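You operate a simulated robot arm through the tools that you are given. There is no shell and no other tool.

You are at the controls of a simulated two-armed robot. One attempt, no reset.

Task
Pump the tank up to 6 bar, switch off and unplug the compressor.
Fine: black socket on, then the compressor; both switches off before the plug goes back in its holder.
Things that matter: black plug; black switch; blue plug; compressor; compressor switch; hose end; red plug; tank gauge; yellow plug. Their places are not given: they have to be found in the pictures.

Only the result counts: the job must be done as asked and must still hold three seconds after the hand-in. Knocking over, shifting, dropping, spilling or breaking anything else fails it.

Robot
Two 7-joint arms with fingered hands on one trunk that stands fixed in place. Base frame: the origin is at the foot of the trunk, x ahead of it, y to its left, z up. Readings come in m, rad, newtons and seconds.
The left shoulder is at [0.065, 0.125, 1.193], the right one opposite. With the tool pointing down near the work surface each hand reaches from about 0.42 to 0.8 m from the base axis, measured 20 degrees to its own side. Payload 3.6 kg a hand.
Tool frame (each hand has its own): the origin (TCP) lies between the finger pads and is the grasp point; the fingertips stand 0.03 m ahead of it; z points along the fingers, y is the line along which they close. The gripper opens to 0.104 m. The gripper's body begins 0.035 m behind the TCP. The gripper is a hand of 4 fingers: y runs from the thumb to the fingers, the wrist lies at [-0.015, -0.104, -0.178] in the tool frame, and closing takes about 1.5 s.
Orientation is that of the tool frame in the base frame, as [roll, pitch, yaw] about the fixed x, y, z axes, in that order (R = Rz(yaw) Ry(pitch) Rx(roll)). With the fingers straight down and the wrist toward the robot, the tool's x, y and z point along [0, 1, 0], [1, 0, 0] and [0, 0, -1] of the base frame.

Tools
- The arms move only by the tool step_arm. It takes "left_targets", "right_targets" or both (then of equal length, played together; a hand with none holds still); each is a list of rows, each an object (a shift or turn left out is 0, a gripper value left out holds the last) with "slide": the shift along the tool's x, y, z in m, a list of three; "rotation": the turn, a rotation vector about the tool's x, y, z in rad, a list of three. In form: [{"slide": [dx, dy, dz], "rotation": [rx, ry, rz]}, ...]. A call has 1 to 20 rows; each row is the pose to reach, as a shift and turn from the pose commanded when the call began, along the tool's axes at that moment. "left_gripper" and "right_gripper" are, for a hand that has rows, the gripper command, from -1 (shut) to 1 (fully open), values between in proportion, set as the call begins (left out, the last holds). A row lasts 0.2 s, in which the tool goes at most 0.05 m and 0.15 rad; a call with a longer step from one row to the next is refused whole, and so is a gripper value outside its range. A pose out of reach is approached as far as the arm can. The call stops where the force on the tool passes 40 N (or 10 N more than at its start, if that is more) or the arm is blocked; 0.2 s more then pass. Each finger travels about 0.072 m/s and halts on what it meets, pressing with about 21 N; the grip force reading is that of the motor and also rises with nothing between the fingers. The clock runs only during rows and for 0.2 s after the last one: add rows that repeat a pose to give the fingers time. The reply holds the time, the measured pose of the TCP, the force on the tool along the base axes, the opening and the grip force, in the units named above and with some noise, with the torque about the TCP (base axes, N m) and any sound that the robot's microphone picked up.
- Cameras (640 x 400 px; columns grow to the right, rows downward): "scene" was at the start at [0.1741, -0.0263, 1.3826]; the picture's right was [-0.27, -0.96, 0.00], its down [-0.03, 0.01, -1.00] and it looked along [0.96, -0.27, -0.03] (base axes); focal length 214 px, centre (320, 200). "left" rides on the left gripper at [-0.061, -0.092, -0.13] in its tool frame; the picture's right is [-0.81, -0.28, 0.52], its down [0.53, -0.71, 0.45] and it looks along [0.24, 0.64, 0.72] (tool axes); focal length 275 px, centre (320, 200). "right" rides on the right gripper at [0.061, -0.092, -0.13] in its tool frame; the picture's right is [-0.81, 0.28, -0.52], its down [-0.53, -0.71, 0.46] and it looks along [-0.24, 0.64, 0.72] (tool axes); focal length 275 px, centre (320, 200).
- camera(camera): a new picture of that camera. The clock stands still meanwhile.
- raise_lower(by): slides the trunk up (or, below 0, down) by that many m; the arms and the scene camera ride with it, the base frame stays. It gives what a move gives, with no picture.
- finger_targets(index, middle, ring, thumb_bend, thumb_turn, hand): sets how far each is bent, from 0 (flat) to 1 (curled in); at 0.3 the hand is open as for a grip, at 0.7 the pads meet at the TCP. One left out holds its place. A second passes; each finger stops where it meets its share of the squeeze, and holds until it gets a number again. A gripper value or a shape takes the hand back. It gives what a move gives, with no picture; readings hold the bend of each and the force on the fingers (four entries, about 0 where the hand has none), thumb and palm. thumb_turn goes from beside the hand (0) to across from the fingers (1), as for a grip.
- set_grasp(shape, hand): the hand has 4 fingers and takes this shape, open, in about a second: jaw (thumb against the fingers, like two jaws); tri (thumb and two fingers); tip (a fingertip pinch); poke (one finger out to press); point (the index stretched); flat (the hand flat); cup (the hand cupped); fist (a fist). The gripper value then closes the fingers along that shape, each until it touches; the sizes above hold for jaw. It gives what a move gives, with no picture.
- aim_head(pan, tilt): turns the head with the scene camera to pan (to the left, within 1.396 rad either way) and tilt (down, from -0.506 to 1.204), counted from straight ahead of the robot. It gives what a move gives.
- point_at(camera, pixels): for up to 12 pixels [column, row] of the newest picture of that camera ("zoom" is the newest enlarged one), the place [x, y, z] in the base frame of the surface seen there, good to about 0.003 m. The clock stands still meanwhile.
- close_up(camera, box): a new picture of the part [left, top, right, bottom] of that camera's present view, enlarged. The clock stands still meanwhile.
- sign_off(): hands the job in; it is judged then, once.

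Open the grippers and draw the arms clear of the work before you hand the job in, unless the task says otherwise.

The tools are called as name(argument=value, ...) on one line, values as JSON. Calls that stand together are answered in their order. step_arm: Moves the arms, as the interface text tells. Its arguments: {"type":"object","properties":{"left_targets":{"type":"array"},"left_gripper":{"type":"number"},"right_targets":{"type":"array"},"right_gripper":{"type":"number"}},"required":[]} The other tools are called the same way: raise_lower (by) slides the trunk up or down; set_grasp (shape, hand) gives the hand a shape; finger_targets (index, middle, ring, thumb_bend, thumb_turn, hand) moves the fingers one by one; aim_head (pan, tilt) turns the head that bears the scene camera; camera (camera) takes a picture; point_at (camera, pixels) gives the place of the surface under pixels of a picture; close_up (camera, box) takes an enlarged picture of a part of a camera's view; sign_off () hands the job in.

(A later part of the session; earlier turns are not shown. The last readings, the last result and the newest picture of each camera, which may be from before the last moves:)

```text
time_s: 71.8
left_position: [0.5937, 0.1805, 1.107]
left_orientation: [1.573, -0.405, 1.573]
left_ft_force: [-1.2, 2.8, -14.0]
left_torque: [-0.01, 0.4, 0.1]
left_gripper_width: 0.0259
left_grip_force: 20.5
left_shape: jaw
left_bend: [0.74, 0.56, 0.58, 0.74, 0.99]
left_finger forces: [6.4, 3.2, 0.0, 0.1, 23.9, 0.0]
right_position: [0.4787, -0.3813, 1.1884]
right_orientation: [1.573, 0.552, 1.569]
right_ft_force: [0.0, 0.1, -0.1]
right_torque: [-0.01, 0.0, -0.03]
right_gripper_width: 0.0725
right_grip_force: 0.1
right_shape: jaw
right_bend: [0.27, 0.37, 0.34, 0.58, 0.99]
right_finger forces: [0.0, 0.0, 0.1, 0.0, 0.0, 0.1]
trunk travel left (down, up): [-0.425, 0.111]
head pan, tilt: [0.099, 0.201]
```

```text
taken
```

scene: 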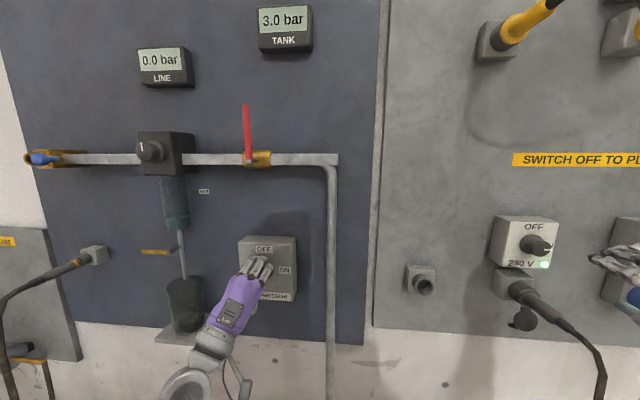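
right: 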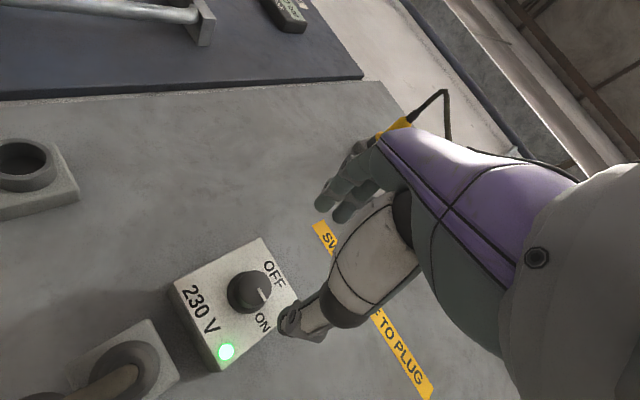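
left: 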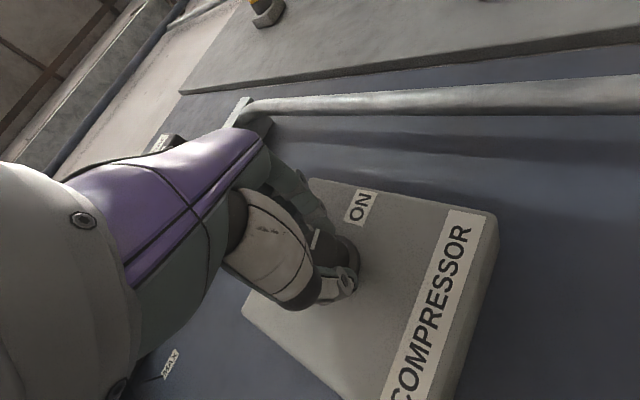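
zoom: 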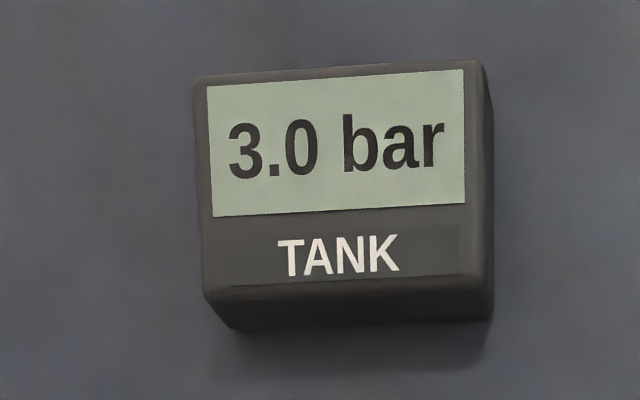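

The gauge seems to step in 0.5 bar increments, so I will track its transitions against time. I turn on and sample every ~0.4 s.

step_arm(left_targets=[{"rotation": [0, 0, 0.15]}, {"rotation": [0, 0, 0.3]}])

close_up(camera="scene", box=[220, 0, 340, 60])

step_arm(left_targets=[{}])

close_up(camera="scene", box=[220, 0, 340, 60])

step_arm(left_targets=[{}])

close_up(camera="scene", box=[220, 0, 340, 60])

step_arm(left_targets=[{}])

close_up(camera="scene", box=[220, 0, 340, 60])

```text
time_s: 72.5
left_position: [0.5929, 0.1807, 1.1047]
left_orientation: [1.577, -0.71, 1.568]
left_ft_force: [-1.2, 6.0, -15.5]
left_torque: [-0.08, 0.46, 0.19]
left_gripper_width: 0.0257
left_grip_force: 21.4
left_shape: jaw
left_bend: [0.74, 0.57, 0.58, 0.74, 0.98]
left_finger forces: [6.5, 2.2, 0.0, 0.0, 24.8, 0.0]
right_position: [0.4784, -0.3807, 1.1891]
right_orientation: [1.574, 0.55, 1.571]
right_ft_force: [-0.5, -0.2, 0.0]
right_torque: [0.01, -0.01, 0.02]
right_gripper_width: 0.0727
right_grip_force: 0.0
right_shape: jaw
right_bend: [0.27, 0.37, 0.34, 0.58, 0.99]
right_finger forces: [0.1, 0.0, 0.0, 0.0, 0.0, 0.1]
trunk travel left (down, up): [-0.425, 0.111]
head pan, tilt: [0.099, 0.201]
```

```text
5.33 times, centred on (280, 30) of scene
```

zoom: 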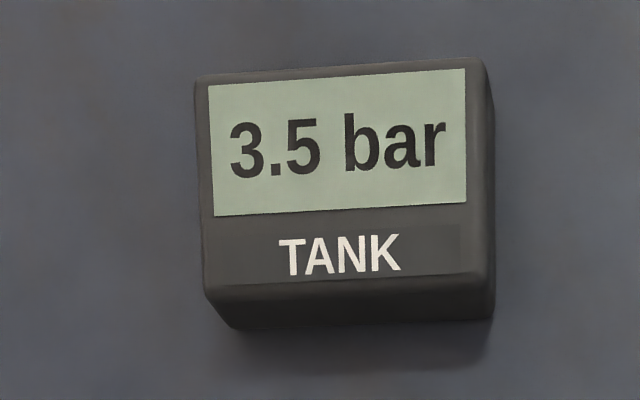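

```text
time_s: 72.8
left_position: [0.5948, 0.1808, 1.1052]
left_orientation: [1.576, -0.709, 1.569]
left_ft_force: [-1.2, 5.8, -16.3]
left_torque: [-0.02, 0.46, 0.2]
left_gripper_width: 0.0261
left_grip_force: 21.0
left_shape: jaw
left_bend: [0.74, 0.57, 0.58, 0.74, 0.98]
left_finger forces: [6.7, 2.3, 0.0, 0.0, 25.3, 0.0]
right_position: [0.4781, -0.3817, 1.1879]
right_orientation: [1.573, 0.552, 1.567]
right_ft_force: [0.1, 0.5, 0.1]
right_torque: [-0.02, -0.04, 0.02]
right_gripper_width: 0.0727
right_grip_force: 0.0
right_shape: jaw
right_bend: [0.27, 0.37, 0.34, 0.58, 0.99]
right_finger forces: [0.0, 0.0, 0.1, 0.2, 0.1, 0.0]
trunk travel left (down, up): [-0.425, 0.111]
head pan, tilt: [0.099, 0.201]
```

```text
5.33 times, centred on (280, 30) of scene
```

zoom: 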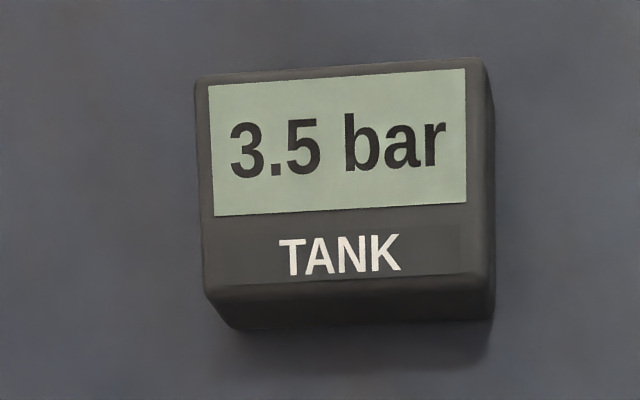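

```text
time_s: 73.2
left_position: [0.595, 0.18, 1.1046]
left_orientation: [1.576, -0.709, 1.569]
left_ft_force: [-1.4, 6.3, -17.4]
left_torque: [-0.07, 0.46, 0.2]
left_gripper_width: 0.0259
left_grip_force: 20.8
left_shape: jaw
left_bend: [0.74, 0.57, 0.58, 0.74, 0.98]
left_finger forces: [6.7, 2.2, 0.0, 0.0, 25.5, 0.0]
right_position: [0.479, -0.3816, 1.1891]
right_orientation: [1.574, 0.552, 1.572]
right_ft_force: [-0.4, 0.2, 0.1]
right_torque: [0.01, -0.02, -0.03]
right_gripper_width: 0.0725
right_grip_force: 0.1
right_shape: jaw
right_bend: [0.27, 0.37, 0.34, 0.58, 0.99]
right_finger forces: [0.1, 0.0, 0.0, 0.1, 0.0, 0.0]
trunk travel left (down, up): [-0.425, 0.111]
head pan, tilt: [0.099, 0.201]
```

```text
5.33 times, centred on (280, 30) of scene
```

zoom: 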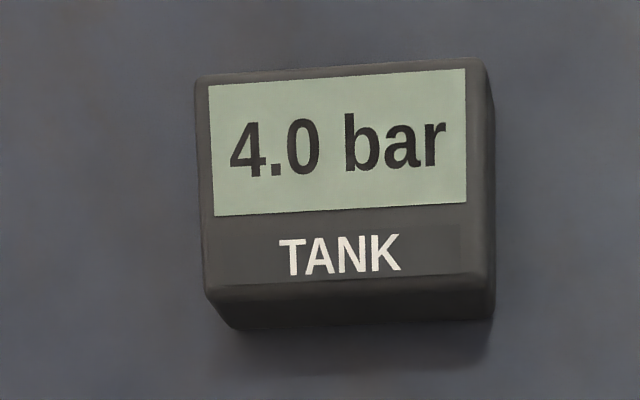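

```text
time_s: 73.7
left_position: [0.593, 0.1806, 1.1052]
left_orientation: [1.575, -0.708, 1.569]
left_ft_force: [-1.2, 6.3, -17.4]
left_torque: [-0.08, 0.47, 0.2]
left_gripper_width: 0.0257
left_grip_force: 20.9
left_shape: jaw
left_bend: [0.74, 0.57, 0.58, 0.74, 0.98]
left_finger forces: [6.5, 2.2, 0.0, 0.1, 25.8, 0.1]
right_position: [0.4791, -0.3806, 1.1886]
right_orientation: [1.572, 0.553, 1.567]
right_ft_force: [0.0, 0.1, -0.4]
right_torque: [0.0, 0.0, 0.01]
right_gripper_width: 0.0725
right_grip_force: 0.1
right_shape: jaw
right_bend: [0.27, 0.37, 0.34, 0.58, 0.99]
right_finger forces: [0.1, 0.1, 0.0, 0.1, 0.1, 0.0]
trunk travel left (down, up): [-0.425, 0.111]
head pan, tilt: [0.099, 0.201]
```

```text
5.33 times, centred on (280, 30) of scene
```

zoom: 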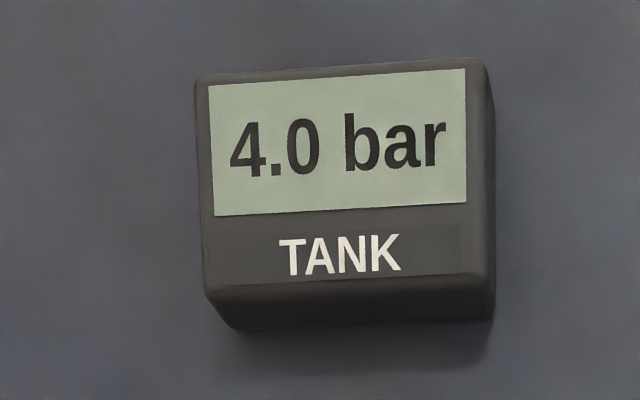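

Still 4.0. I continue sampling to time the 4.5 and 5.0 transitions.

step_arm(left_targets=[{}])

close_up(camera="scene", box=[220, 0, 340, 60])

step_arm(left_targets=[{}])

close_up(camera="scene", box=[220, 0, 340, 60])

```text
time_s: 74.0
left_position: [0.5942, 0.1818, 1.1065]
left_orientation: [1.576, -0.709, 1.567]
left_ft_force: [-2.2, 6.5, -16.8]
left_torque: [-0.04, 0.48, 0.19]
left_gripper_width: 0.026
left_grip_force: 20.7
left_shape: jaw
left_bend: [0.74, 0.57, 0.58, 0.74, 0.98]
left_finger forces: [6.5, 2.1, 0.0, 0.1, 25.9, 0.0]
right_position: [0.4778, -0.3794, 1.1881]
right_orientation: [1.573, 0.552, 1.568]
right_ft_force: [0.9, 0.4, 0.3]
right_torque: [0.0, 0.01, 0.02]
right_gripper_width: 0.0726
right_grip_force: 0.0
right_shape: jaw
right_bend: [0.27, 0.37, 0.34, 0.58, 0.99]
right_finger forces: [0.0, 0.0, 0.0, 0.0, 0.0, 0.0]
trunk travel left (down, up): [-0.425, 0.111]
head pan, tilt: [0.099, 0.201]
```

```text
5.33 times, centred on (280, 30) of scene
```

zoom: 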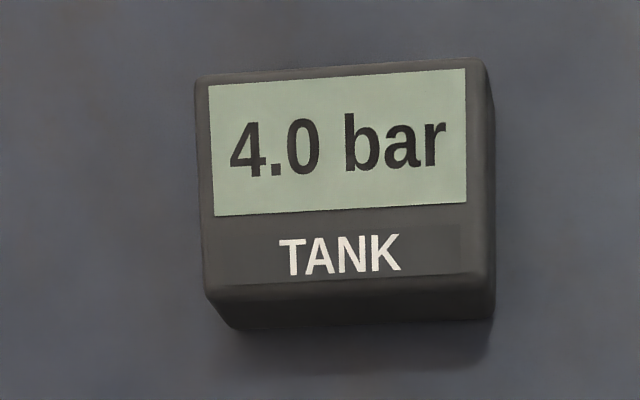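

```text
time_s: 74.5
left_position: [0.5948, 0.1809, 1.1053]
left_orientation: [1.576, -0.709, 1.57]
left_ft_force: [-2.6, 5.5, -17.4]
left_torque: [-0.05, 0.52, 0.21]
left_gripper_width: 0.0258
left_grip_force: 20.6
left_shape: jaw
left_bend: [0.74, 0.57, 0.58, 0.74, 0.98]
left_finger forces: [6.6, 2.1, 0.0, 0.1, 26.0, 0.1]
right_position: [0.4776, -0.3815, 1.1892]
right_orientation: [1.573, 0.551, 1.569]
right_ft_force: [0.0, 1.2, 0.3]
right_torque: [-0.01, 0.01, -0.01]
right_gripper_width: 0.0723
right_grip_force: 0.0
right_shape: jaw
right_bend: [0.27, 0.37, 0.34, 0.58, 0.99]
right_finger forces: [0.0, 0.0, 0.1, 0.1, 0.1, 0.1]
trunk travel left (down, up): [-0.425, 0.111]
head pan, tilt: [0.099, 0.201]
```

```text
5.33 times, centred on (280, 30) of scene
```

zoom: 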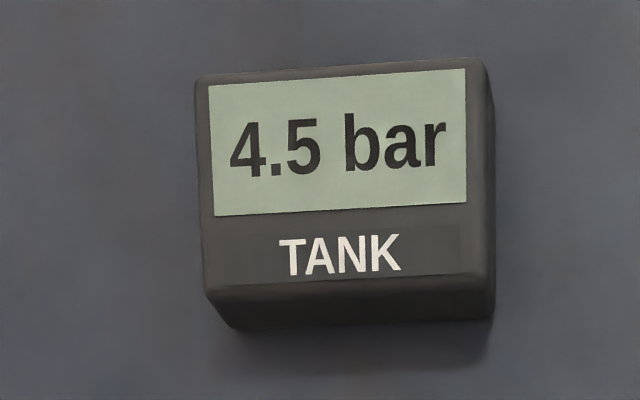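

Transitions fit rounding to the nearest 0.5 with a slowly falling rate (~0.5 bar/s now). I continue sampling toward 6.

step_arm(left_targets=[{}, {}])

close_up(camera="scene", box=[220, 0, 340, 60])

step_arm(left_targets=[{}])

close_up(camera="scene", box=[220, 0, 340, 60])

```text
time_s: 75.0
left_position: [0.5936, 0.1816, 1.1053]
left_orientation: [1.577, -0.709, 1.566]
left_ft_force: [-2.5, 6.9, -17.4]
left_torque: [-0.02, 0.48, 0.2]
left_gripper_width: 0.0259
left_grip_force: 21.0
left_shape: jaw
left_bend: [0.74, 0.57, 0.58, 0.74, 0.98]
left_finger forces: [6.6, 2.2, 0.0, 0.0, 26.0, 0.1]
right_position: [0.4799, -0.3802, 1.1888]
right_orientation: [1.572, 0.55, 1.568]
right_ft_force: [0.6, -0.4, -0.6]
right_torque: [0.03, 0.0, -0.02]
right_gripper_width: 0.0724
right_grip_force: 0.0
right_shape: jaw
right_bend: [0.27, 0.37, 0.34, 0.58, 0.99]
right_finger forces: [0.1, 0.0, 0.0, 0.1, 0.0, 0.1]
trunk travel left (down, up): [-0.425, 0.111]
head pan, tilt: [0.099, 0.201]
```

```text
5.33 times, centred on (280, 30) of scene
```

zoom: 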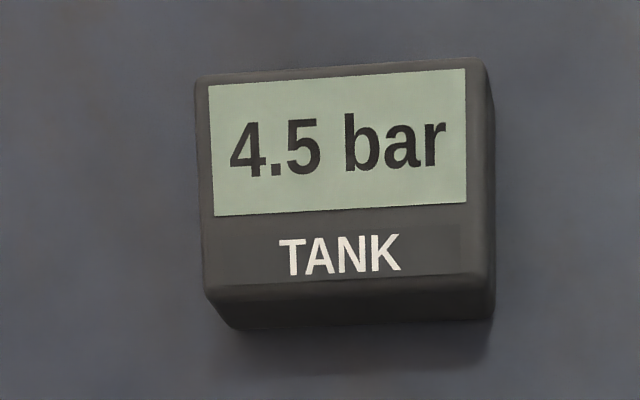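

```text
time_s: 75.5
left_position: [0.5934, 0.1813, 1.106]
left_orientation: [1.574, -0.71, 1.57]
left_ft_force: [-2.3, 6.8, -18.8]
left_torque: [-0.07, 0.46, 0.22]
left_gripper_width: 0.0256
left_grip_force: 21.4
left_shape: jaw
left_bend: [0.74, 0.57, 0.58, 0.74, 0.98]
left_finger forces: [6.5, 2.1, 0.1, 0.1, 25.9, 0.0]
right_position: [0.4784, -0.3823, 1.1886]
right_orientation: [1.573, 0.551, 1.568]
right_ft_force: [-0.5, 0.5, -0.2]
right_torque: [-0.01, 0.0, 0.0]
right_gripper_width: 0.0727
right_grip_force: 0.0
right_shape: jaw
right_bend: [0.27, 0.37, 0.34, 0.58, 0.99]
right_finger forces: [0.1, 0.1, 0.1, 0.0, 0.0, 0.1]
trunk travel left (down, up): [-0.425, 0.111]
head pan, tilt: [0.099, 0.201]
```

```text
5.33 times, centred on (280, 30) of scene
```

zoom: 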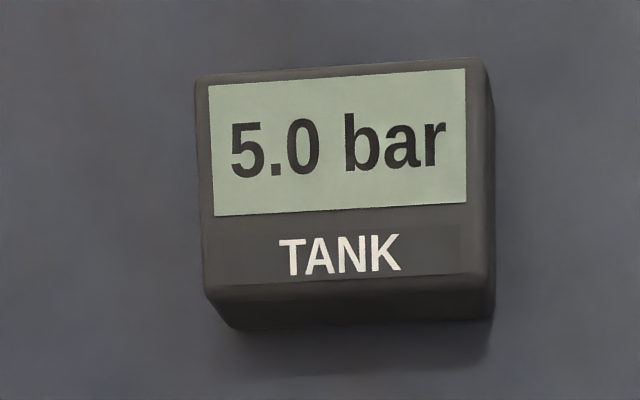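

5.0 crossed around 75.2 s (≈0.45 bar/s). Next transitions expected near 76.3 and 77.4 s; I keep sampling.

step_arm(left_targets=[{}, {}])

close_up(camera="scene", box=[220, 0, 340, 60])

step_arm(left_targets=[{}])

close_up(camera="scene", box=[220, 0, 340, 60])

```text
time_s: 76.0
left_position: [0.5935, 0.1806, 1.1053]
left_orientation: [1.575, -0.708, 1.568]
left_ft_force: [-2.4, 5.6, -17.7]
left_torque: [-0.06, 0.5, 0.2]
left_gripper_width: 0.0258
left_grip_force: 20.8
left_shape: jaw
left_bend: [0.74, 0.57, 0.58, 0.74, 0.98]
left_finger forces: [6.6, 2.2, 0.0, 0.1, 25.8, 0.0]
right_position: [0.4782, -0.3811, 1.1891]
right_orientation: [1.574, 0.551, 1.569]
right_ft_force: [0.2, -0.4, 0.9]
right_torque: [0.0, -0.02, -0.03]
right_gripper_width: 0.0726
right_grip_force: 0.0
right_shape: jaw
right_bend: [0.27, 0.37, 0.34, 0.58, 0.99]
right_finger forces: [0.0, 0.0, 0.0, 0.1, 0.1, 0.1]
trunk travel left (down, up): [-0.425, 0.111]
head pan, tilt: [0.099, 0.201]
```

```text
5.33 times, centred on (280, 30) of scene
```

zoom: 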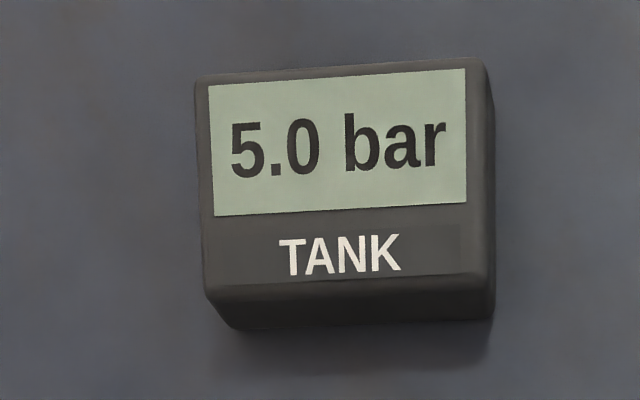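

```text
time_s: 76.5
left_position: [0.5939, 0.1805, 1.1057]
left_orientation: [1.575, -0.71, 1.569]
left_ft_force: [-2.5, 6.8, -17.7]
left_torque: [-0.07, 0.49, 0.18]
left_gripper_width: 0.0258
left_grip_force: 21.1
left_shape: jaw
left_bend: [0.74, 0.57, 0.58, 0.74, 0.98]
left_finger forces: [6.5, 2.0, 0.0, 0.0, 26.0, 0.0]
right_position: [0.4792, -0.3821, 1.1886]
right_orientation: [1.574, 0.551, 1.57]
right_ft_force: [-0.3, 0.0, -0.3]
right_torque: [0.01, 0.0, -0.01]
right_gripper_width: 0.0725
right_grip_force: 0.1
right_shape: jaw
right_bend: [0.27, 0.37, 0.34, 0.58, 0.99]
right_finger forces: [0.0, 0.0, 0.0, 0.0, 0.1, 0.0]
trunk travel left (down, up): [-0.425, 0.111]
head pan, tilt: [0.099, 0.201]
```

```text
5.33 times, centred on (280, 30) of scene
```

zoom: 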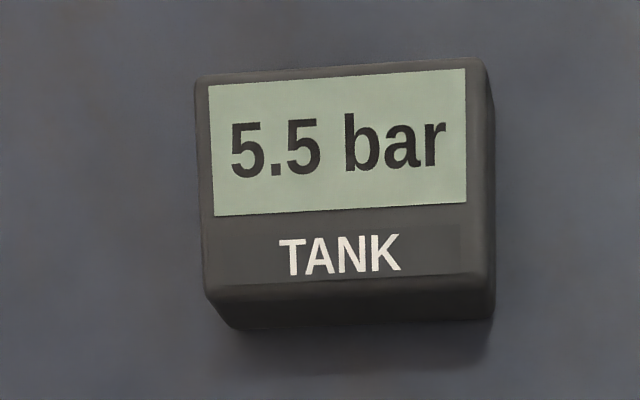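

5.5 crossed between 76.0 and 76.5 s; 6.0 (true) expected around 77.7 s. I hold two rows and look.

step_arm(left_targets=[{}, {}])

close_up(camera="scene", box=[220, 0, 340, 60])

```text
time_s: 77.0
left_position: [0.5935, 0.1818, 1.1046]
left_orientation: [1.575, -0.708, 1.568]
left_ft_force: [-3.4, 6.1, -17.7]
left_torque: [-0.07, 0.5, 0.21]
left_gripper_width: 0.0258
left_grip_force: 21.3
left_shape: jaw
left_bend: [0.74, 0.57, 0.58, 0.74, 0.98]
left_finger forces: [6.5, 2.1, 0.0, 0.1, 25.9, 0.0]
right_position: [0.4795, -0.3808, 1.1886]
right_orientation: [1.573, 0.552, 1.569]
right_ft_force: [-0.3, -0.5, 0.1]
right_torque: [0.01, 0.02, 0.0]
right_gripper_width: 0.0726
right_grip_force: 0.1
right_shape: jaw
right_bend: [0.27, 0.37, 0.34, 0.58, 0.99]
right_finger forces: [0.0, 0.0, 0.0, 0.0, 0.1, 0.0]
trunk travel left (down, up): [-0.425, 0.111]
head pan, tilt: [0.099, 0.201]
```

```text
5.33 times, centred on (280, 30) of scene
```

zoom: 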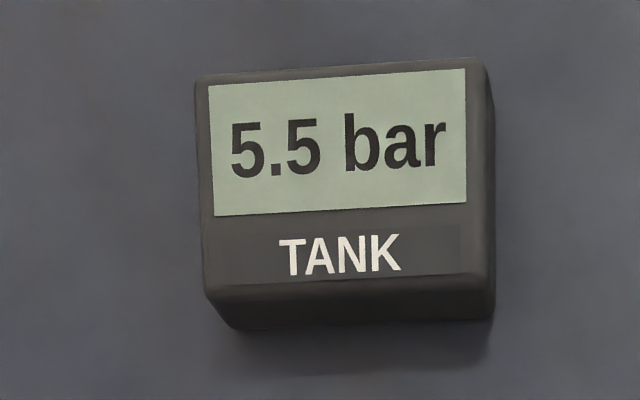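

Still 5.5 at 77.0 s. One more row.

step_arm(left_targets=[{}])

close_up(camera="scene", box=[220, 0, 340, 60])

```text
time_s: 77.5
left_position: [0.5946, 0.1808, 1.1053]
left_orientation: [1.574, -0.71, 1.57]
left_ft_force: [-3.0, 6.9, -16.9]
left_torque: [-0.03, 0.49, 0.19]
left_gripper_width: 0.0257
left_grip_force: 20.8
left_shape: jaw
left_bend: [0.74, 0.57, 0.58, 0.74, 0.98]
left_finger forces: [6.4, 2.1, 0.0, 0.0, 25.9, 0.0]
right_position: [0.4783, -0.3805, 1.1878]
right_orientation: [1.573, 0.553, 1.569]
right_ft_force: [-0.4, 0.6, -0.3]
right_torque: [-0.01, 0.0, 0.01]
right_gripper_width: 0.0725
right_grip_force: 0.1
right_shape: jaw
right_bend: [0.27, 0.37, 0.34, 0.58, 0.99]
right_finger forces: [0.0, 0.1, 0.1, 0.1, 0.0, 0.0]
trunk travel left (down, up): [-0.425, 0.111]
head pan, tilt: [0.099, 0.201]
```

```text
5.33 times, centred on (280, 30) of scene
```

zoom: 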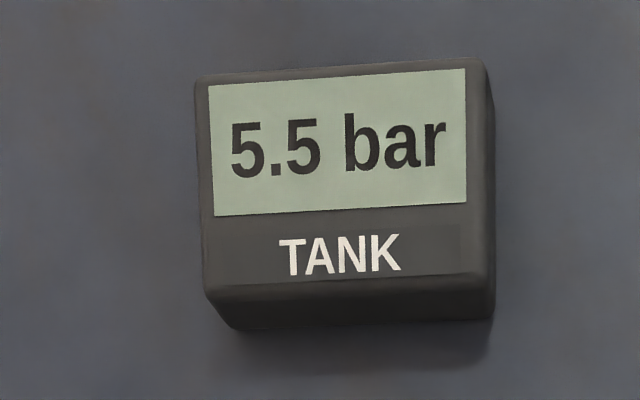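

Still 5.5 at 77.5 s, so the rate is falling a bit. One more row.

step_arm(left_targets=[{}])

close_up(camera="scene", box=[220, 0, 340, 60])

```text
time_s: 77.8
left_position: [0.595, 0.182, 1.1062]
left_orientation: [1.576, -0.708, 1.569]
left_ft_force: [-1.8, 5.6, -17.5]
left_torque: [-0.03, 0.45, 0.2]
left_gripper_width: 0.0259
left_grip_force: 21.1
left_shape: jaw
left_bend: [0.74, 0.57, 0.58, 0.74, 0.98]
left_finger forces: [6.5, 2.1, 0.0, 0.1, 25.8, 0.1]
right_position: [0.479, -0.3812, 1.1901]
right_orientation: [1.573, 0.551, 1.568]
right_ft_force: [-0.2, 0.0, -0.1]
right_torque: [0.01, 0.01, 0.01]
right_gripper_width: 0.0727
right_grip_force: 0.0
right_shape: jaw
right_bend: [0.27, 0.37, 0.34, 0.58, 0.99]
right_finger forces: [0.0, 0.0, 0.1, 0.0, 0.1, 0.0]
trunk travel left (down, up): [-0.425, 0.111]
head pan, tilt: [0.099, 0.201]
```

```text
5.33 times, centred on (280, 30) of scene
```

zoom: 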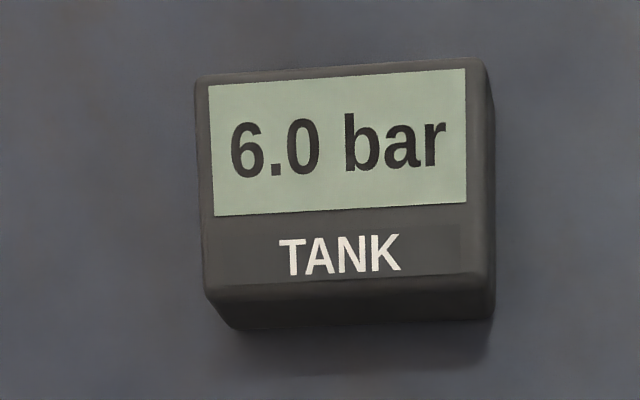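

6.0 just appeared (true ≈5.8). I hold one more row, then turn the knob fully back to OFF (-1.58 rad).

step_arm(left_targets=[{}, {"rotation": [0, 0, -0.148]}, {"rotation": [0, 0, -0.296]}, {"rotation": [0, 0, -0.44]}, {"rotation": [0, 0, -0.58]}, {"rotation": [0, 0, -0.72]}, {"rotation": [0, 0, -0.86]}, {"rotation": [0, 0, -1.0]}, {"rotation": [0, 0, -1.14]}, {"rotation": [0, 0, -1.28]}, {"rotation": [0, 0, -1.4]}, {"rotation": [0, 0, -1.5]}, {"rotation": [0, 0, -1.58]}, {"rotation": [0, 0, -1.58]}])

camera(camera="scene")

camera(camera="left")

```text
time_s: 80.8
left_position: [0.5924, 0.1787, 1.1093]
left_orientation: [1.568, 0.87, 1.569]
left_ft_force: [6.5, -5.1, 9.0]
left_torque: [0.16, -0.25, -0.01]
left_gripper_width: 0.0263
left_grip_force: 21.4
left_shape: jaw
left_bend: [0.74, 0.52, 0.58, 0.74, 1.0]
left_finger forces: [12.7, 7.0, 0.0, 0.1, 15.7, 0.0]
right_position: [0.4778, -0.3837, 1.1882]
right_orientation: [1.573, 0.55, 1.569]
right_ft_force: [0.1, 0.2, 0.6]
right_torque: [-0.01, -0.01, 0.03]
right_gripper_width: 0.0724
right_grip_force: 0.0
right_shape: jaw
right_bend: [0.27, 0.37, 0.34, 0.58, 0.99]
right_finger forces: [0.1, 0.1, 0.0, 0.1, 0.0, 0.0]
trunk travel left (down, up): [-0.425, 0.111]
head pan, tilt: [0.099, 0.201]
```

```text
taken
```

scene: 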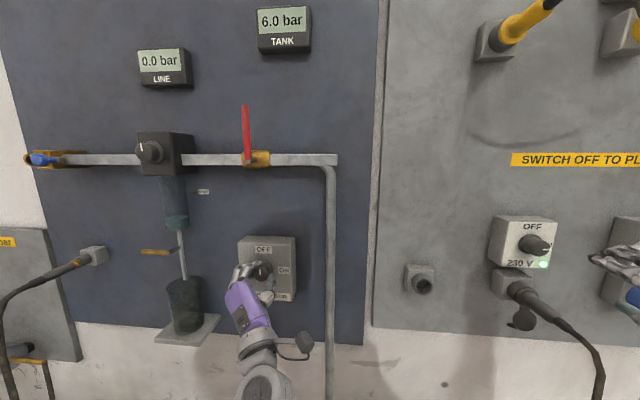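

```text
taken
```

left: 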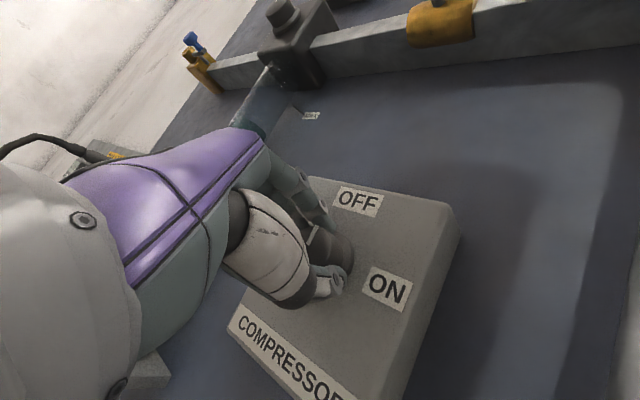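

Tank reads 6.0 bar and the knob is back at OFF. I release and withdraw the left hand, then verify.

step_arm(left_targets=[{}, {}, {}, {}, {}, {"slide": [0, 0, -0.03]}, {"slide": [0, 0, -0.06]}, {"slide": [0, 0, -0.09]}, {"slide": [0, 0, -0.12]}, {"slide": [0, 0, -0.12], "rotation": [0, 0, 0.14]}, {"slide": [0, 0, -0.12], "rotation": [0, 0, 0.28]}, {"slide": [0, 0, -0.12], "rotation": [0, 0, 0.42]}, {"slide": [0, 0, -0.12], "rotation": [0, 0, 0.56]}, {"slide": [0, 0, -0.12], "rotation": [0, 0, 0.7]}, {"slide": [0, 0, -0.12], "rotation": [0, 0, 0.84]}], left_gripper=0.6)

camera(camera="scene")

close_up(camera="scene", box=[225, 225, 305, 305])

```text
time_s: 84.0
left_position: [0.4721, 0.1802, 1.1069]
left_orientation: [1.572, 0.029, 1.571]
left_ft_force: [0.2, 0.2, 0.4]
left_torque: [-0.01, -0.05, 0.02]
left_gripper_width: 0.0832
left_grip_force: 0.1
left_shape: jaw
left_bend: [0.27, 0.34, 0.32, 0.5, 0.99]
left_finger forces: [0.0, 0.1, 0.0, 0.0, 0.0, 0.0]
right_position: [0.4769, -0.3811, 1.1888]
right_orientation: [1.572, 0.552, 1.568]
right_ft_force: [0.0, -0.2, -0.2]
right_torque: [-0.01, 0.0, -0.01]
right_gripper_width: 0.0725
right_grip_force: 0.1
right_shape: jaw
right_bend: [0.27, 0.37, 0.34, 0.58, 0.99]
right_finger forces: [0.0, 0.0, 0.0, 0.2, 0.1, 0.0]
trunk travel left (down, up): [-0.425, 0.111]
head pan, tilt: [0.099, 0.201]
```

```text
taken
```

scene: 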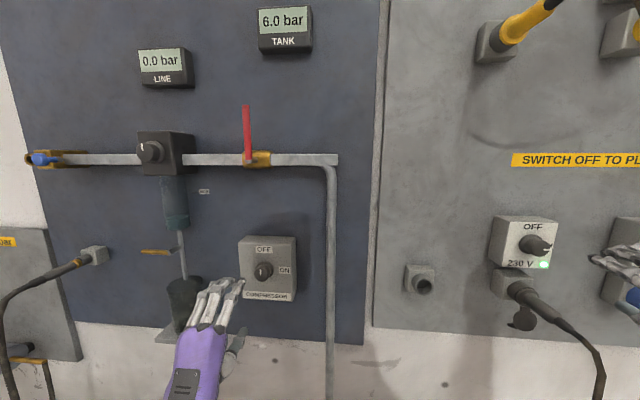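

```text
5.00 times, centred on (265, 265) of scene
```

zoom: 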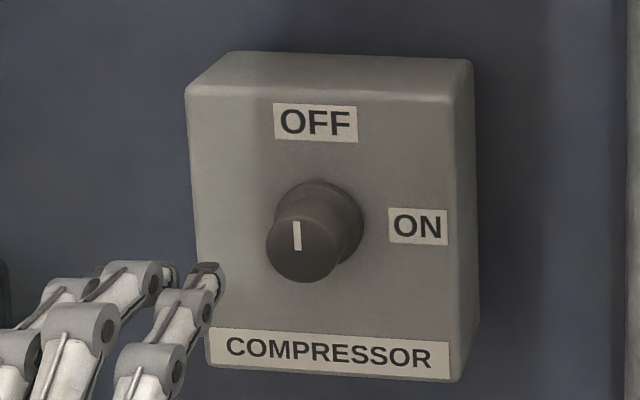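

Compressor is OFF at 6.0 bar. Now the black switch: I roll the right hand to about -0.1, advance over the knob, and turn it counter-clockwise with regrasps.

step_arm(right_targets=[{"slide": [0, 0, 0.0], "rotation": [0, 0, 0.15]}, {"slide": [0, 0, 0.0], "rotation": [0, 0, 0.3]}, {"slide": [0, 0, 0.0], "rotation": [0, 0, 0.45]}, {"slide": [0, 0, 0.03], "rotation": [0, 0, 0.45]}, {"slide": [0, 0, 0.06], "rotation": [0, 0, 0.45]}, {"slide": [0, 0, 0.09], "rotation": [0, 0, 0.45]}, {"slide": [0, 0, 0.119], "rotation": [0, 0, 0.45]}, {"slide": [0, 0, 0.119], "rotation": [0, 0, 0.45]}])

aim_head(pan=-0.9, tilt=0.5)

camera(camera="right")

close_up(camera="scene", box=[200, 100, 360, 220])

```text
time_s: 85.8
left_position: [0.4731, 0.1811, 1.1075]
left_orientation: [1.572, 0.032, 1.575]
left_ft_force: [0.2, 0.6, -0.4]
left_torque: [-0.03, -0.03, 0.0]
left_gripper_width: 0.0833
left_grip_force: 0.1
left_shape: jaw
left_bend: [0.27, 0.34, 0.32, 0.5, 0.99]
left_finger forces: [0.0, 0.0, 0.0, 0.1, 0.0, 0.1]
right_position: [0.5954, -0.3822, 1.1891]
right_orientation: [1.571, 0.101, 1.564]
right_ft_force: [-0.5, 0.2, 0.0]
right_torque: [-0.01, 0.01, -0.02]
right_gripper_width: 0.0726
right_grip_force: 0.1
right_shape: jaw
right_bend: [0.27, 0.37, 0.34, 0.58, 0.99]
right_finger forces: [0.0, 0.1, 0.1, 0.0, 0.0, 0.1]
trunk travel left (down, up): [-0.425, 0.111]
head pan, tilt: [0.099, 0.201]
```

```text
time_s: 87.1
left_position: [0.4729, 0.1803, 1.1072]
left_orientation: [1.572, 0.03, 1.574]
left_ft_force: [0.6, 0.0, -0.7]
left_torque: [0.01, -0.02, -0.01]
left_gripper_width: 0.0831
left_grip_force: 0.1
left_shape: jaw
left_bend: [0.27, 0.34, 0.32, 0.5, 0.99]
left_finger forces: [0.0, 0.1, 0.1, 0.0, 0.1, 0.0]
right_position: [0.5966, -0.3812, 1.1878]
right_orientation: [1.572, 0.101, 1.567]
right_ft_force: [0.7, 0.2, 0.7]
right_torque: [0.02, 0.0, 0.03]
right_gripper_width: 0.0728
right_grip_force: 0.0
right_shape: jaw
right_bend: [0.27, 0.37, 0.34, 0.58, 0.99]
right_finger forces: [0.1, 0.1, 0.0, 0.0, 0.1, 0.0]
trunk travel left (down, up): [-0.425, 0.111]
head pan, tilt: [-0.901, 0.499]
```

```text
taken
```

right: 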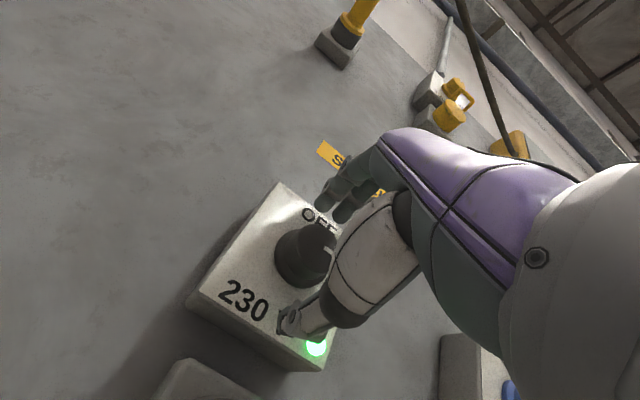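

```text
3.33 times, centred on (280, 160) of scene
```

zoom: 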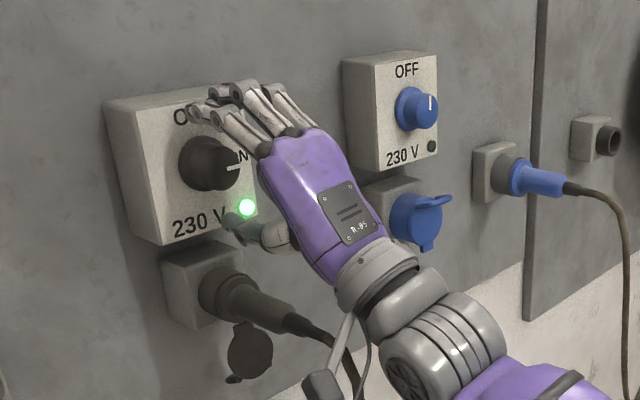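

In position. I close and turn -0.6, open, roll forward +0.6, then close and turn again.

step_arm(right_targets=[{}, {}, {}, {}, {}, {}, {}, {"rotation": [0, 0, -0.1]}, {"rotation": [0, 0, -0.2]}, {"rotation": [0, 0, -0.3]}, {"rotation": [0, 0, -0.4]}, {"rotation": [0, 0, -0.5]}, {"rotation": [0, 0, -0.6]}, {"rotation": [0, 0, -0.6]}], right_gripper=-1)

step_arm(right_targets=[{}, {}, {}, {}, {}, {"rotation": [0, 0, 0.12]}, {"rotation": [0, 0, 0.25]}, {"rotation": [0, 0, 0.38]}, {"rotation": [0, 0, 0.5]}, {"rotation": [0, 0, 0.6]}, {"rotation": [0, 0, 0.6]}], right_gripper=0.4)

close_up(camera="scene", box=[200, 100, 360, 220])

```text
time_s: 90.1
left_position: [0.4724, 0.1805, 1.1061]
left_orientation: [1.573, 0.032, 1.572]
left_ft_force: [-0.5, -0.1, 0.1]
left_torque: [0.0, 0.03, 0.02]
left_gripper_width: 0.0831
left_grip_force: 0.0
left_shape: jaw
left_bend: [0.27, 0.34, 0.32, 0.5, 0.99]
left_finger forces: [0.0, 0.0, 0.0, 0.0, 0.0, 0.0]
right_position: [0.5969, -0.3822, 1.1888]
right_orientation: [1.572, 0.703, 1.57]
right_ft_force: [6.3, -1.9, 4.0]
right_torque: [0.03, -0.13, -0.05]
right_gripper_width: 0.0261
right_grip_force: 20.9
right_shape: jaw
right_bend: [0.74, 0.57, 0.6, 0.74, 1.0]
right_finger forces: [11.1, 7.9, 0.0, 0.0, 17.2, 0.0]
trunk travel left (down, up): [-0.425, 0.111]
head pan, tilt: [-0.901, 0.499]
```

```text
time_s: 92.5
left_position: [0.4731, 0.1803, 1.1073]
left_orientation: [1.572, 0.033, 1.571]
left_ft_force: [0.5, -0.5, 0.5]
left_torque: [-0.04, -0.02, 0.01]
left_gripper_width: 0.083
left_grip_force: 0.1
left_shape: jaw
left_bend: [0.27, 0.34, 0.32, 0.5, 0.99]
left_finger forces: [0.0, 0.0, 0.0, 0.1, 0.1, 0.0]
right_position: [0.5961, -0.3826, 1.1888]
right_orientation: [1.572, 0.099, 1.566]
right_ft_force: [0.2, -0.1, 0.3]
right_torque: [0.01, 0.01, -0.01]
right_gripper_width: 0.0726
right_grip_force: 0.0
right_shape: jaw
right_bend: [0.27, 0.37, 0.34, 0.58, 0.99]
right_finger forces: [0.1, 0.1, 0.0, 0.0, 0.1, 0.1]
trunk travel left (down, up): [-0.425, 0.111]
head pan, tilt: [-0.901, 0.499]
```

```text
3.33 times, centred on (280, 160) of scene
```

zoom: 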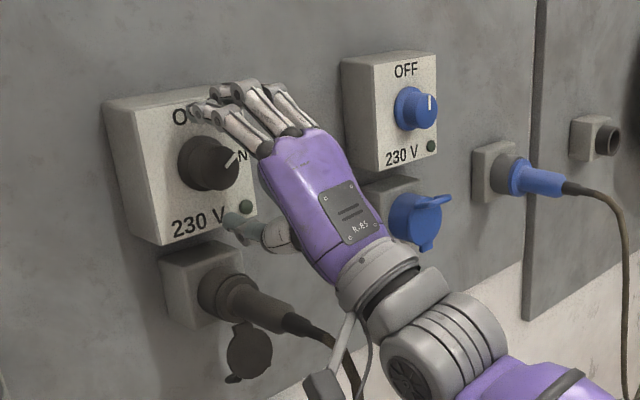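

The lamp is out and the mark is at ~55°. Two more cycles bring it fully to OFF.

step_arm(right_targets=[{}, {}, {}, {}, {}, {}, {}, {"rotation": [0, 0, -0.1]}, {"rotation": [0, 0, -0.2]}, {"rotation": [0, 0, -0.3]}, {"rotation": [0, 0, -0.4]}, {"rotation": [0, 0, -0.5]}, {"rotation": [0, 0, -0.6]}, {"rotation": [0, 0, -0.6]}], right_gripper=-1)

step_arm(right_targets=[{}, {}, {}, {}, {}, {"rotation": [0, 0, 0.12]}, {"rotation": [0, 0, 0.25]}, {"rotation": [0, 0, 0.38]}, {"rotation": [0, 0, 0.5]}, {"rotation": [0, 0, 0.6]}, {"rotation": [0, 0, 0.6]}], right_gripper=0.4)

close_up(camera="scene", box=[200, 100, 360, 220])

```text
time_s: 95.5
left_position: [0.4729, 0.1808, 1.1082]
left_orientation: [1.572, 0.031, 1.57]
left_ft_force: [0.7, -0.6, 0.3]
left_torque: [0.02, 0.02, 0.0]
left_gripper_width: 0.0833
left_grip_force: 0.1
left_shape: jaw
left_bend: [0.27, 0.34, 0.32, 0.5, 0.99]
left_finger forces: [0.1, 0.0, 0.0, 0.1, 0.1, 0.1]
right_position: [0.5959, -0.3832, 1.1891]
right_orientation: [1.571, 0.701, 1.568]
right_ft_force: [2.0, -2.1, 5.0]
right_torque: [0.02, -0.16, 0.0]
right_gripper_width: 0.0262
right_grip_force: 20.4
right_shape: jaw
right_bend: [0.74, 0.57, 0.6, 0.74, 1.0]
right_finger forces: [11.7, 8.2, 0.0, 0.0, 17.4, 0.0]
trunk travel left (down, up): [-0.425, 0.111]
head pan, tilt: [-0.901, 0.499]
```

```text
time_s: 97.9
left_position: [0.4724, 0.1799, 1.107]
left_orientation: [1.572, 0.032, 1.575]
left_ft_force: [1.1, 0.1, -0.1]
left_torque: [-0.03, -0.02, -0.01]
left_gripper_width: 0.0829
left_grip_force: 0.2
left_shape: jaw
left_bend: [0.27, 0.34, 0.32, 0.5, 0.99]
left_finger forces: [0.0, 0.1, 0.0, 0.1, 0.1, 0.0]
right_position: [0.596, -0.3823, 1.19]
right_orientation: [1.572, 0.099, 1.568]
right_ft_force: [-0.3, -0.1, -0.2]
right_torque: [0.02, -0.05, -0.03]
right_gripper_width: 0.0724
right_grip_force: 0.1
right_shape: jaw
right_bend: [0.27, 0.37, 0.34, 0.58, 0.99]
right_finger forces: [0.0, 0.1, 0.1, 0.1, 0.0, 0.0]
trunk travel left (down, up): [-0.425, 0.111]
head pan, tilt: [-0.901, 0.499]
```

```text
3.33 times, centred on (280, 160) of scene
```

zoom: 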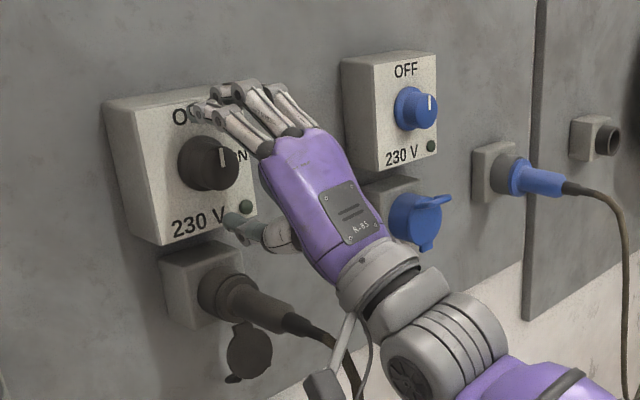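

The mark looks vertical. I zoom in more closely to compare with OFF.

close_up(camera="scene", box=[220, 120, 320, 180])

```text
6.40 times, centred on (270, 150) of scene
```

zoom: 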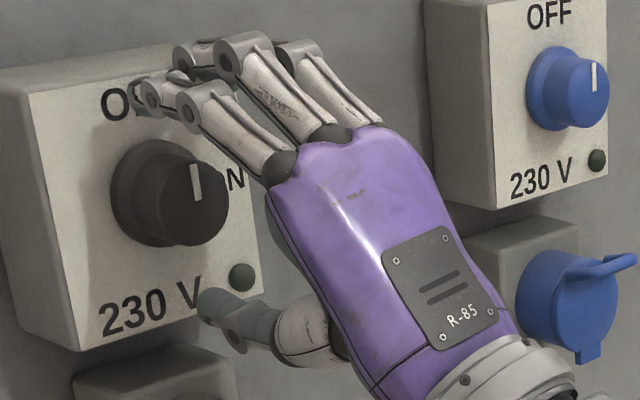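

The black knob is at OFF (aligned like the blue one) and its lamp is out. I withdraw the right hand and park it up and to the right, out of the way.

step_arm(right_targets=[{"slide": [0, 0, -0.04]}, {"slide": [0, 0, -0.08]}, {"slide": [0, 0, -0.12]}, {"slide": [-0.02, 0.04, -0.14]}, {"slide": [-0.04, 0.08, -0.16]}, {"slide": [-0.07, 0.11, -0.18]}, {"slide": [-0.1, 0.12, -0.19]}], right_gripper=0.4)

aim_head(pan=-0.4, tilt=0.4)

camera(camera="scene")

close_up(camera="scene", box=[220, 140, 380, 260])

```text
time_s: 99.5
left_position: [0.4727, 0.1791, 1.1066]
left_orientation: [1.572, 0.031, 1.573]
left_ft_force: [-0.1, 0.8, 0.3]
left_torque: [0.0, -0.03, 0.0]
left_gripper_width: 0.0831
left_grip_force: 0.0
left_shape: jaw
left_bend: [0.27, 0.34, 0.32, 0.5, 0.99]
left_finger forces: [0.0, 0.1, 0.1, 0.1, 0.0, 0.1]
right_position: [0.4049, -0.4663, 1.3172]
right_orientation: [1.571, 0.101, 1.568]
right_ft_force: [-0.6, -1.0, 0.0]
right_torque: [-0.01, -0.03, 0.03]
right_gripper_width: 0.0725
right_grip_force: 0.1
right_shape: jaw
right_bend: [0.27, 0.37, 0.34, 0.58, 0.99]
right_finger forces: [0.0, 0.0, 0.1, 0.0, 0.0, 0.0]
trunk travel left (down, up): [-0.425, 0.111]
head pan, tilt: [-0.901, 0.499]
```

```text
time_s: 100.5
left_position: [0.4728, 0.1805, 1.1076]
left_orientation: [1.572, 0.031, 1.574]
left_ft_force: [0.3, -0.1, 0.0]
left_torque: [-0.02, 0.03, 0.03]
left_gripper_width: 0.0829
left_grip_force: 0.0
left_shape: jaw
left_bend: [0.27, 0.34, 0.32, 0.5, 0.99]
left_finger forces: [0.0, 0.0, 0.0, 0.0, 0.1, 0.0]
right_position: [0.4047, -0.4657, 1.3161]
right_orientation: [1.572, 0.101, 1.567]
right_ft_force: [-0.5, -0.3, 0.2]
right_torque: [0.01, 0.01, -0.01]
right_gripper_width: 0.0723
right_grip_force: 0.0
right_shape: jaw
right_bend: [0.27, 0.37, 0.34, 0.58, 0.99]
right_finger forces: [0.0, 0.0, 0.1, 0.0, 0.2, 0.0]
trunk travel left (down, up): [-0.425, 0.111]
head pan, tilt: [-0.4, 0.4]
```

```text
taken
```

scene: 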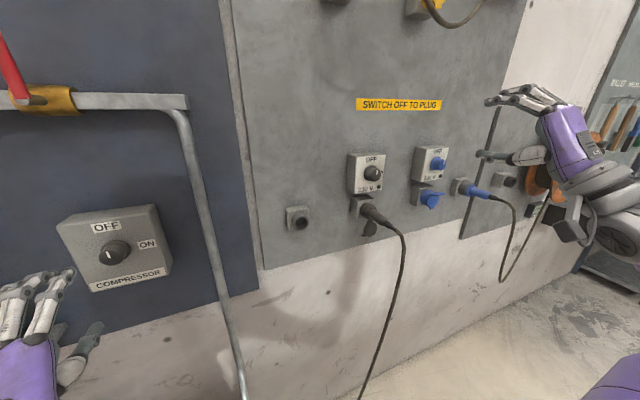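

```text
3.33 times, centred on (300, 200) of scene
```

zoom: 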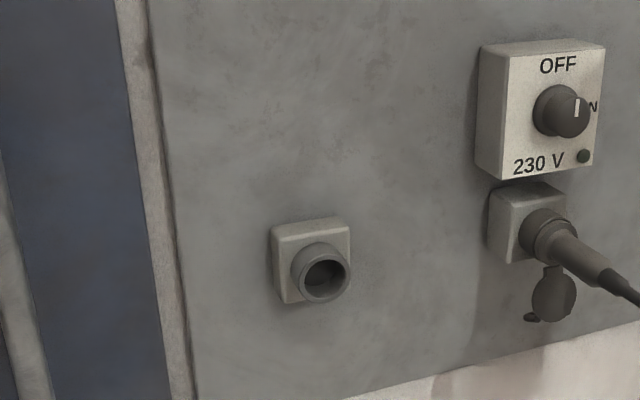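

Both knobs read OFF. I zoom in on the plug and the holder to measure their axes.

close_up(camera="scene", box=[340, 190, 420, 240])

point_at(camera="zoom", pixels=[[120, 60], [185, 60], [100, 115], [150, 130], [200, 80], [180, 150], [235, 100], [210, 150], [275, 130], [255, 175], [320, 170], [340, 210]])

close_up(camera="scene", box=[275, 195, 323, 235])

```text
8.00 times, centred on (380, 215) of scene
```

zoom: 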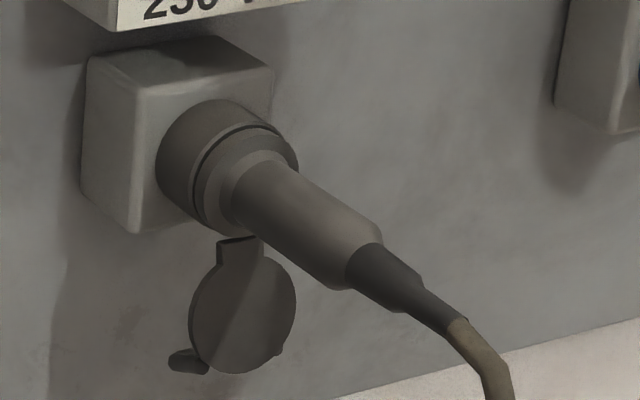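

```text
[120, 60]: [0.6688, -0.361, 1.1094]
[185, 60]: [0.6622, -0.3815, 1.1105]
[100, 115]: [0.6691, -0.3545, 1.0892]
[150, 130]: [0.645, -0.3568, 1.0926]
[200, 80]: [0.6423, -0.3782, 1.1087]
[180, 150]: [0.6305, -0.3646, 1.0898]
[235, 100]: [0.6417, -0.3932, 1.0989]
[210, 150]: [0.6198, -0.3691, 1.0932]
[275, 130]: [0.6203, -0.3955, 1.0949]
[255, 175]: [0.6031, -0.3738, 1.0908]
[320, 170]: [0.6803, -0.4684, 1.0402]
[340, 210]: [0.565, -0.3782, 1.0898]
```

```text
10.00 times, centred on (299, 215) of scene
```

zoom: 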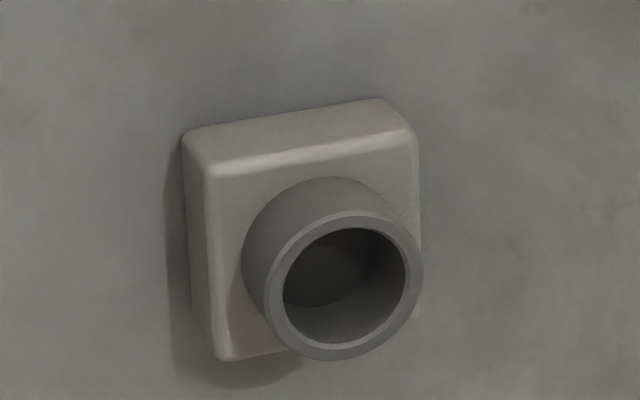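

point_at(camera="zoom", pixels=[[275, 290], [414, 280], [350, 220], [335, 350], [290, 240], [395, 325], [190, 140], [410, 140], [215, 165], [225, 350], [340, 280], [300, 120]])

close_up(camera="scene", box=[340, 190, 420, 240])

point_at(camera="zoom", pixels=[[300, 185], [240, 215], [310, 275], [370, 245], [335, 230], [285, 215], [350, 285], [380, 270], [400, 290], [450, 320], [205, 200], [295, 160]])

```text
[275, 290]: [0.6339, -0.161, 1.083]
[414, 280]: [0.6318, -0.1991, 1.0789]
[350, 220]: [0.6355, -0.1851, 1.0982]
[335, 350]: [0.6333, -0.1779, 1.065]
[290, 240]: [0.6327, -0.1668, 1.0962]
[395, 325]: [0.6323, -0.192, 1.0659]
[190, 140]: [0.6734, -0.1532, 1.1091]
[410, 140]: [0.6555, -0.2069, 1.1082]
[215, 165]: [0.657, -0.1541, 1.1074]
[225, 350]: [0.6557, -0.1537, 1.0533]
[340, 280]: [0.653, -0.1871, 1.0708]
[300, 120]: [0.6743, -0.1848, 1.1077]
```

```text
8.00 times, centred on (380, 215) of scene
```

zoom: 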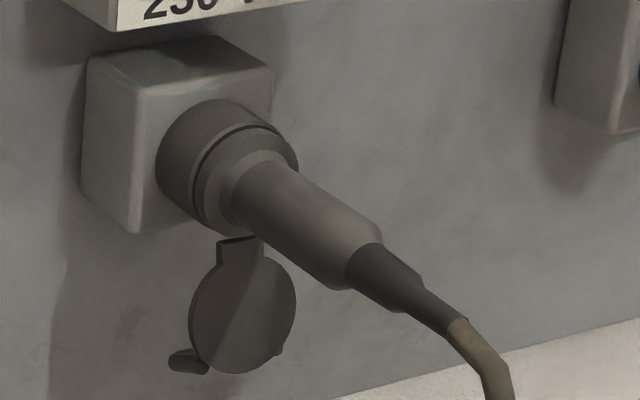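

```text
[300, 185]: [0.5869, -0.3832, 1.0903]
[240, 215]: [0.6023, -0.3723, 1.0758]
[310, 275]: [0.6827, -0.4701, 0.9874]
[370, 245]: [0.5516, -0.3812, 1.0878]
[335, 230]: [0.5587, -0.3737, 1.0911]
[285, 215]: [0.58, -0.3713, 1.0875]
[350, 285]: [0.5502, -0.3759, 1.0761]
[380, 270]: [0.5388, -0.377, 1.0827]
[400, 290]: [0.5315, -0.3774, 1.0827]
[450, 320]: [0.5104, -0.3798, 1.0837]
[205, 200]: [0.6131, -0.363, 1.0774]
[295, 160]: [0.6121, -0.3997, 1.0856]
```

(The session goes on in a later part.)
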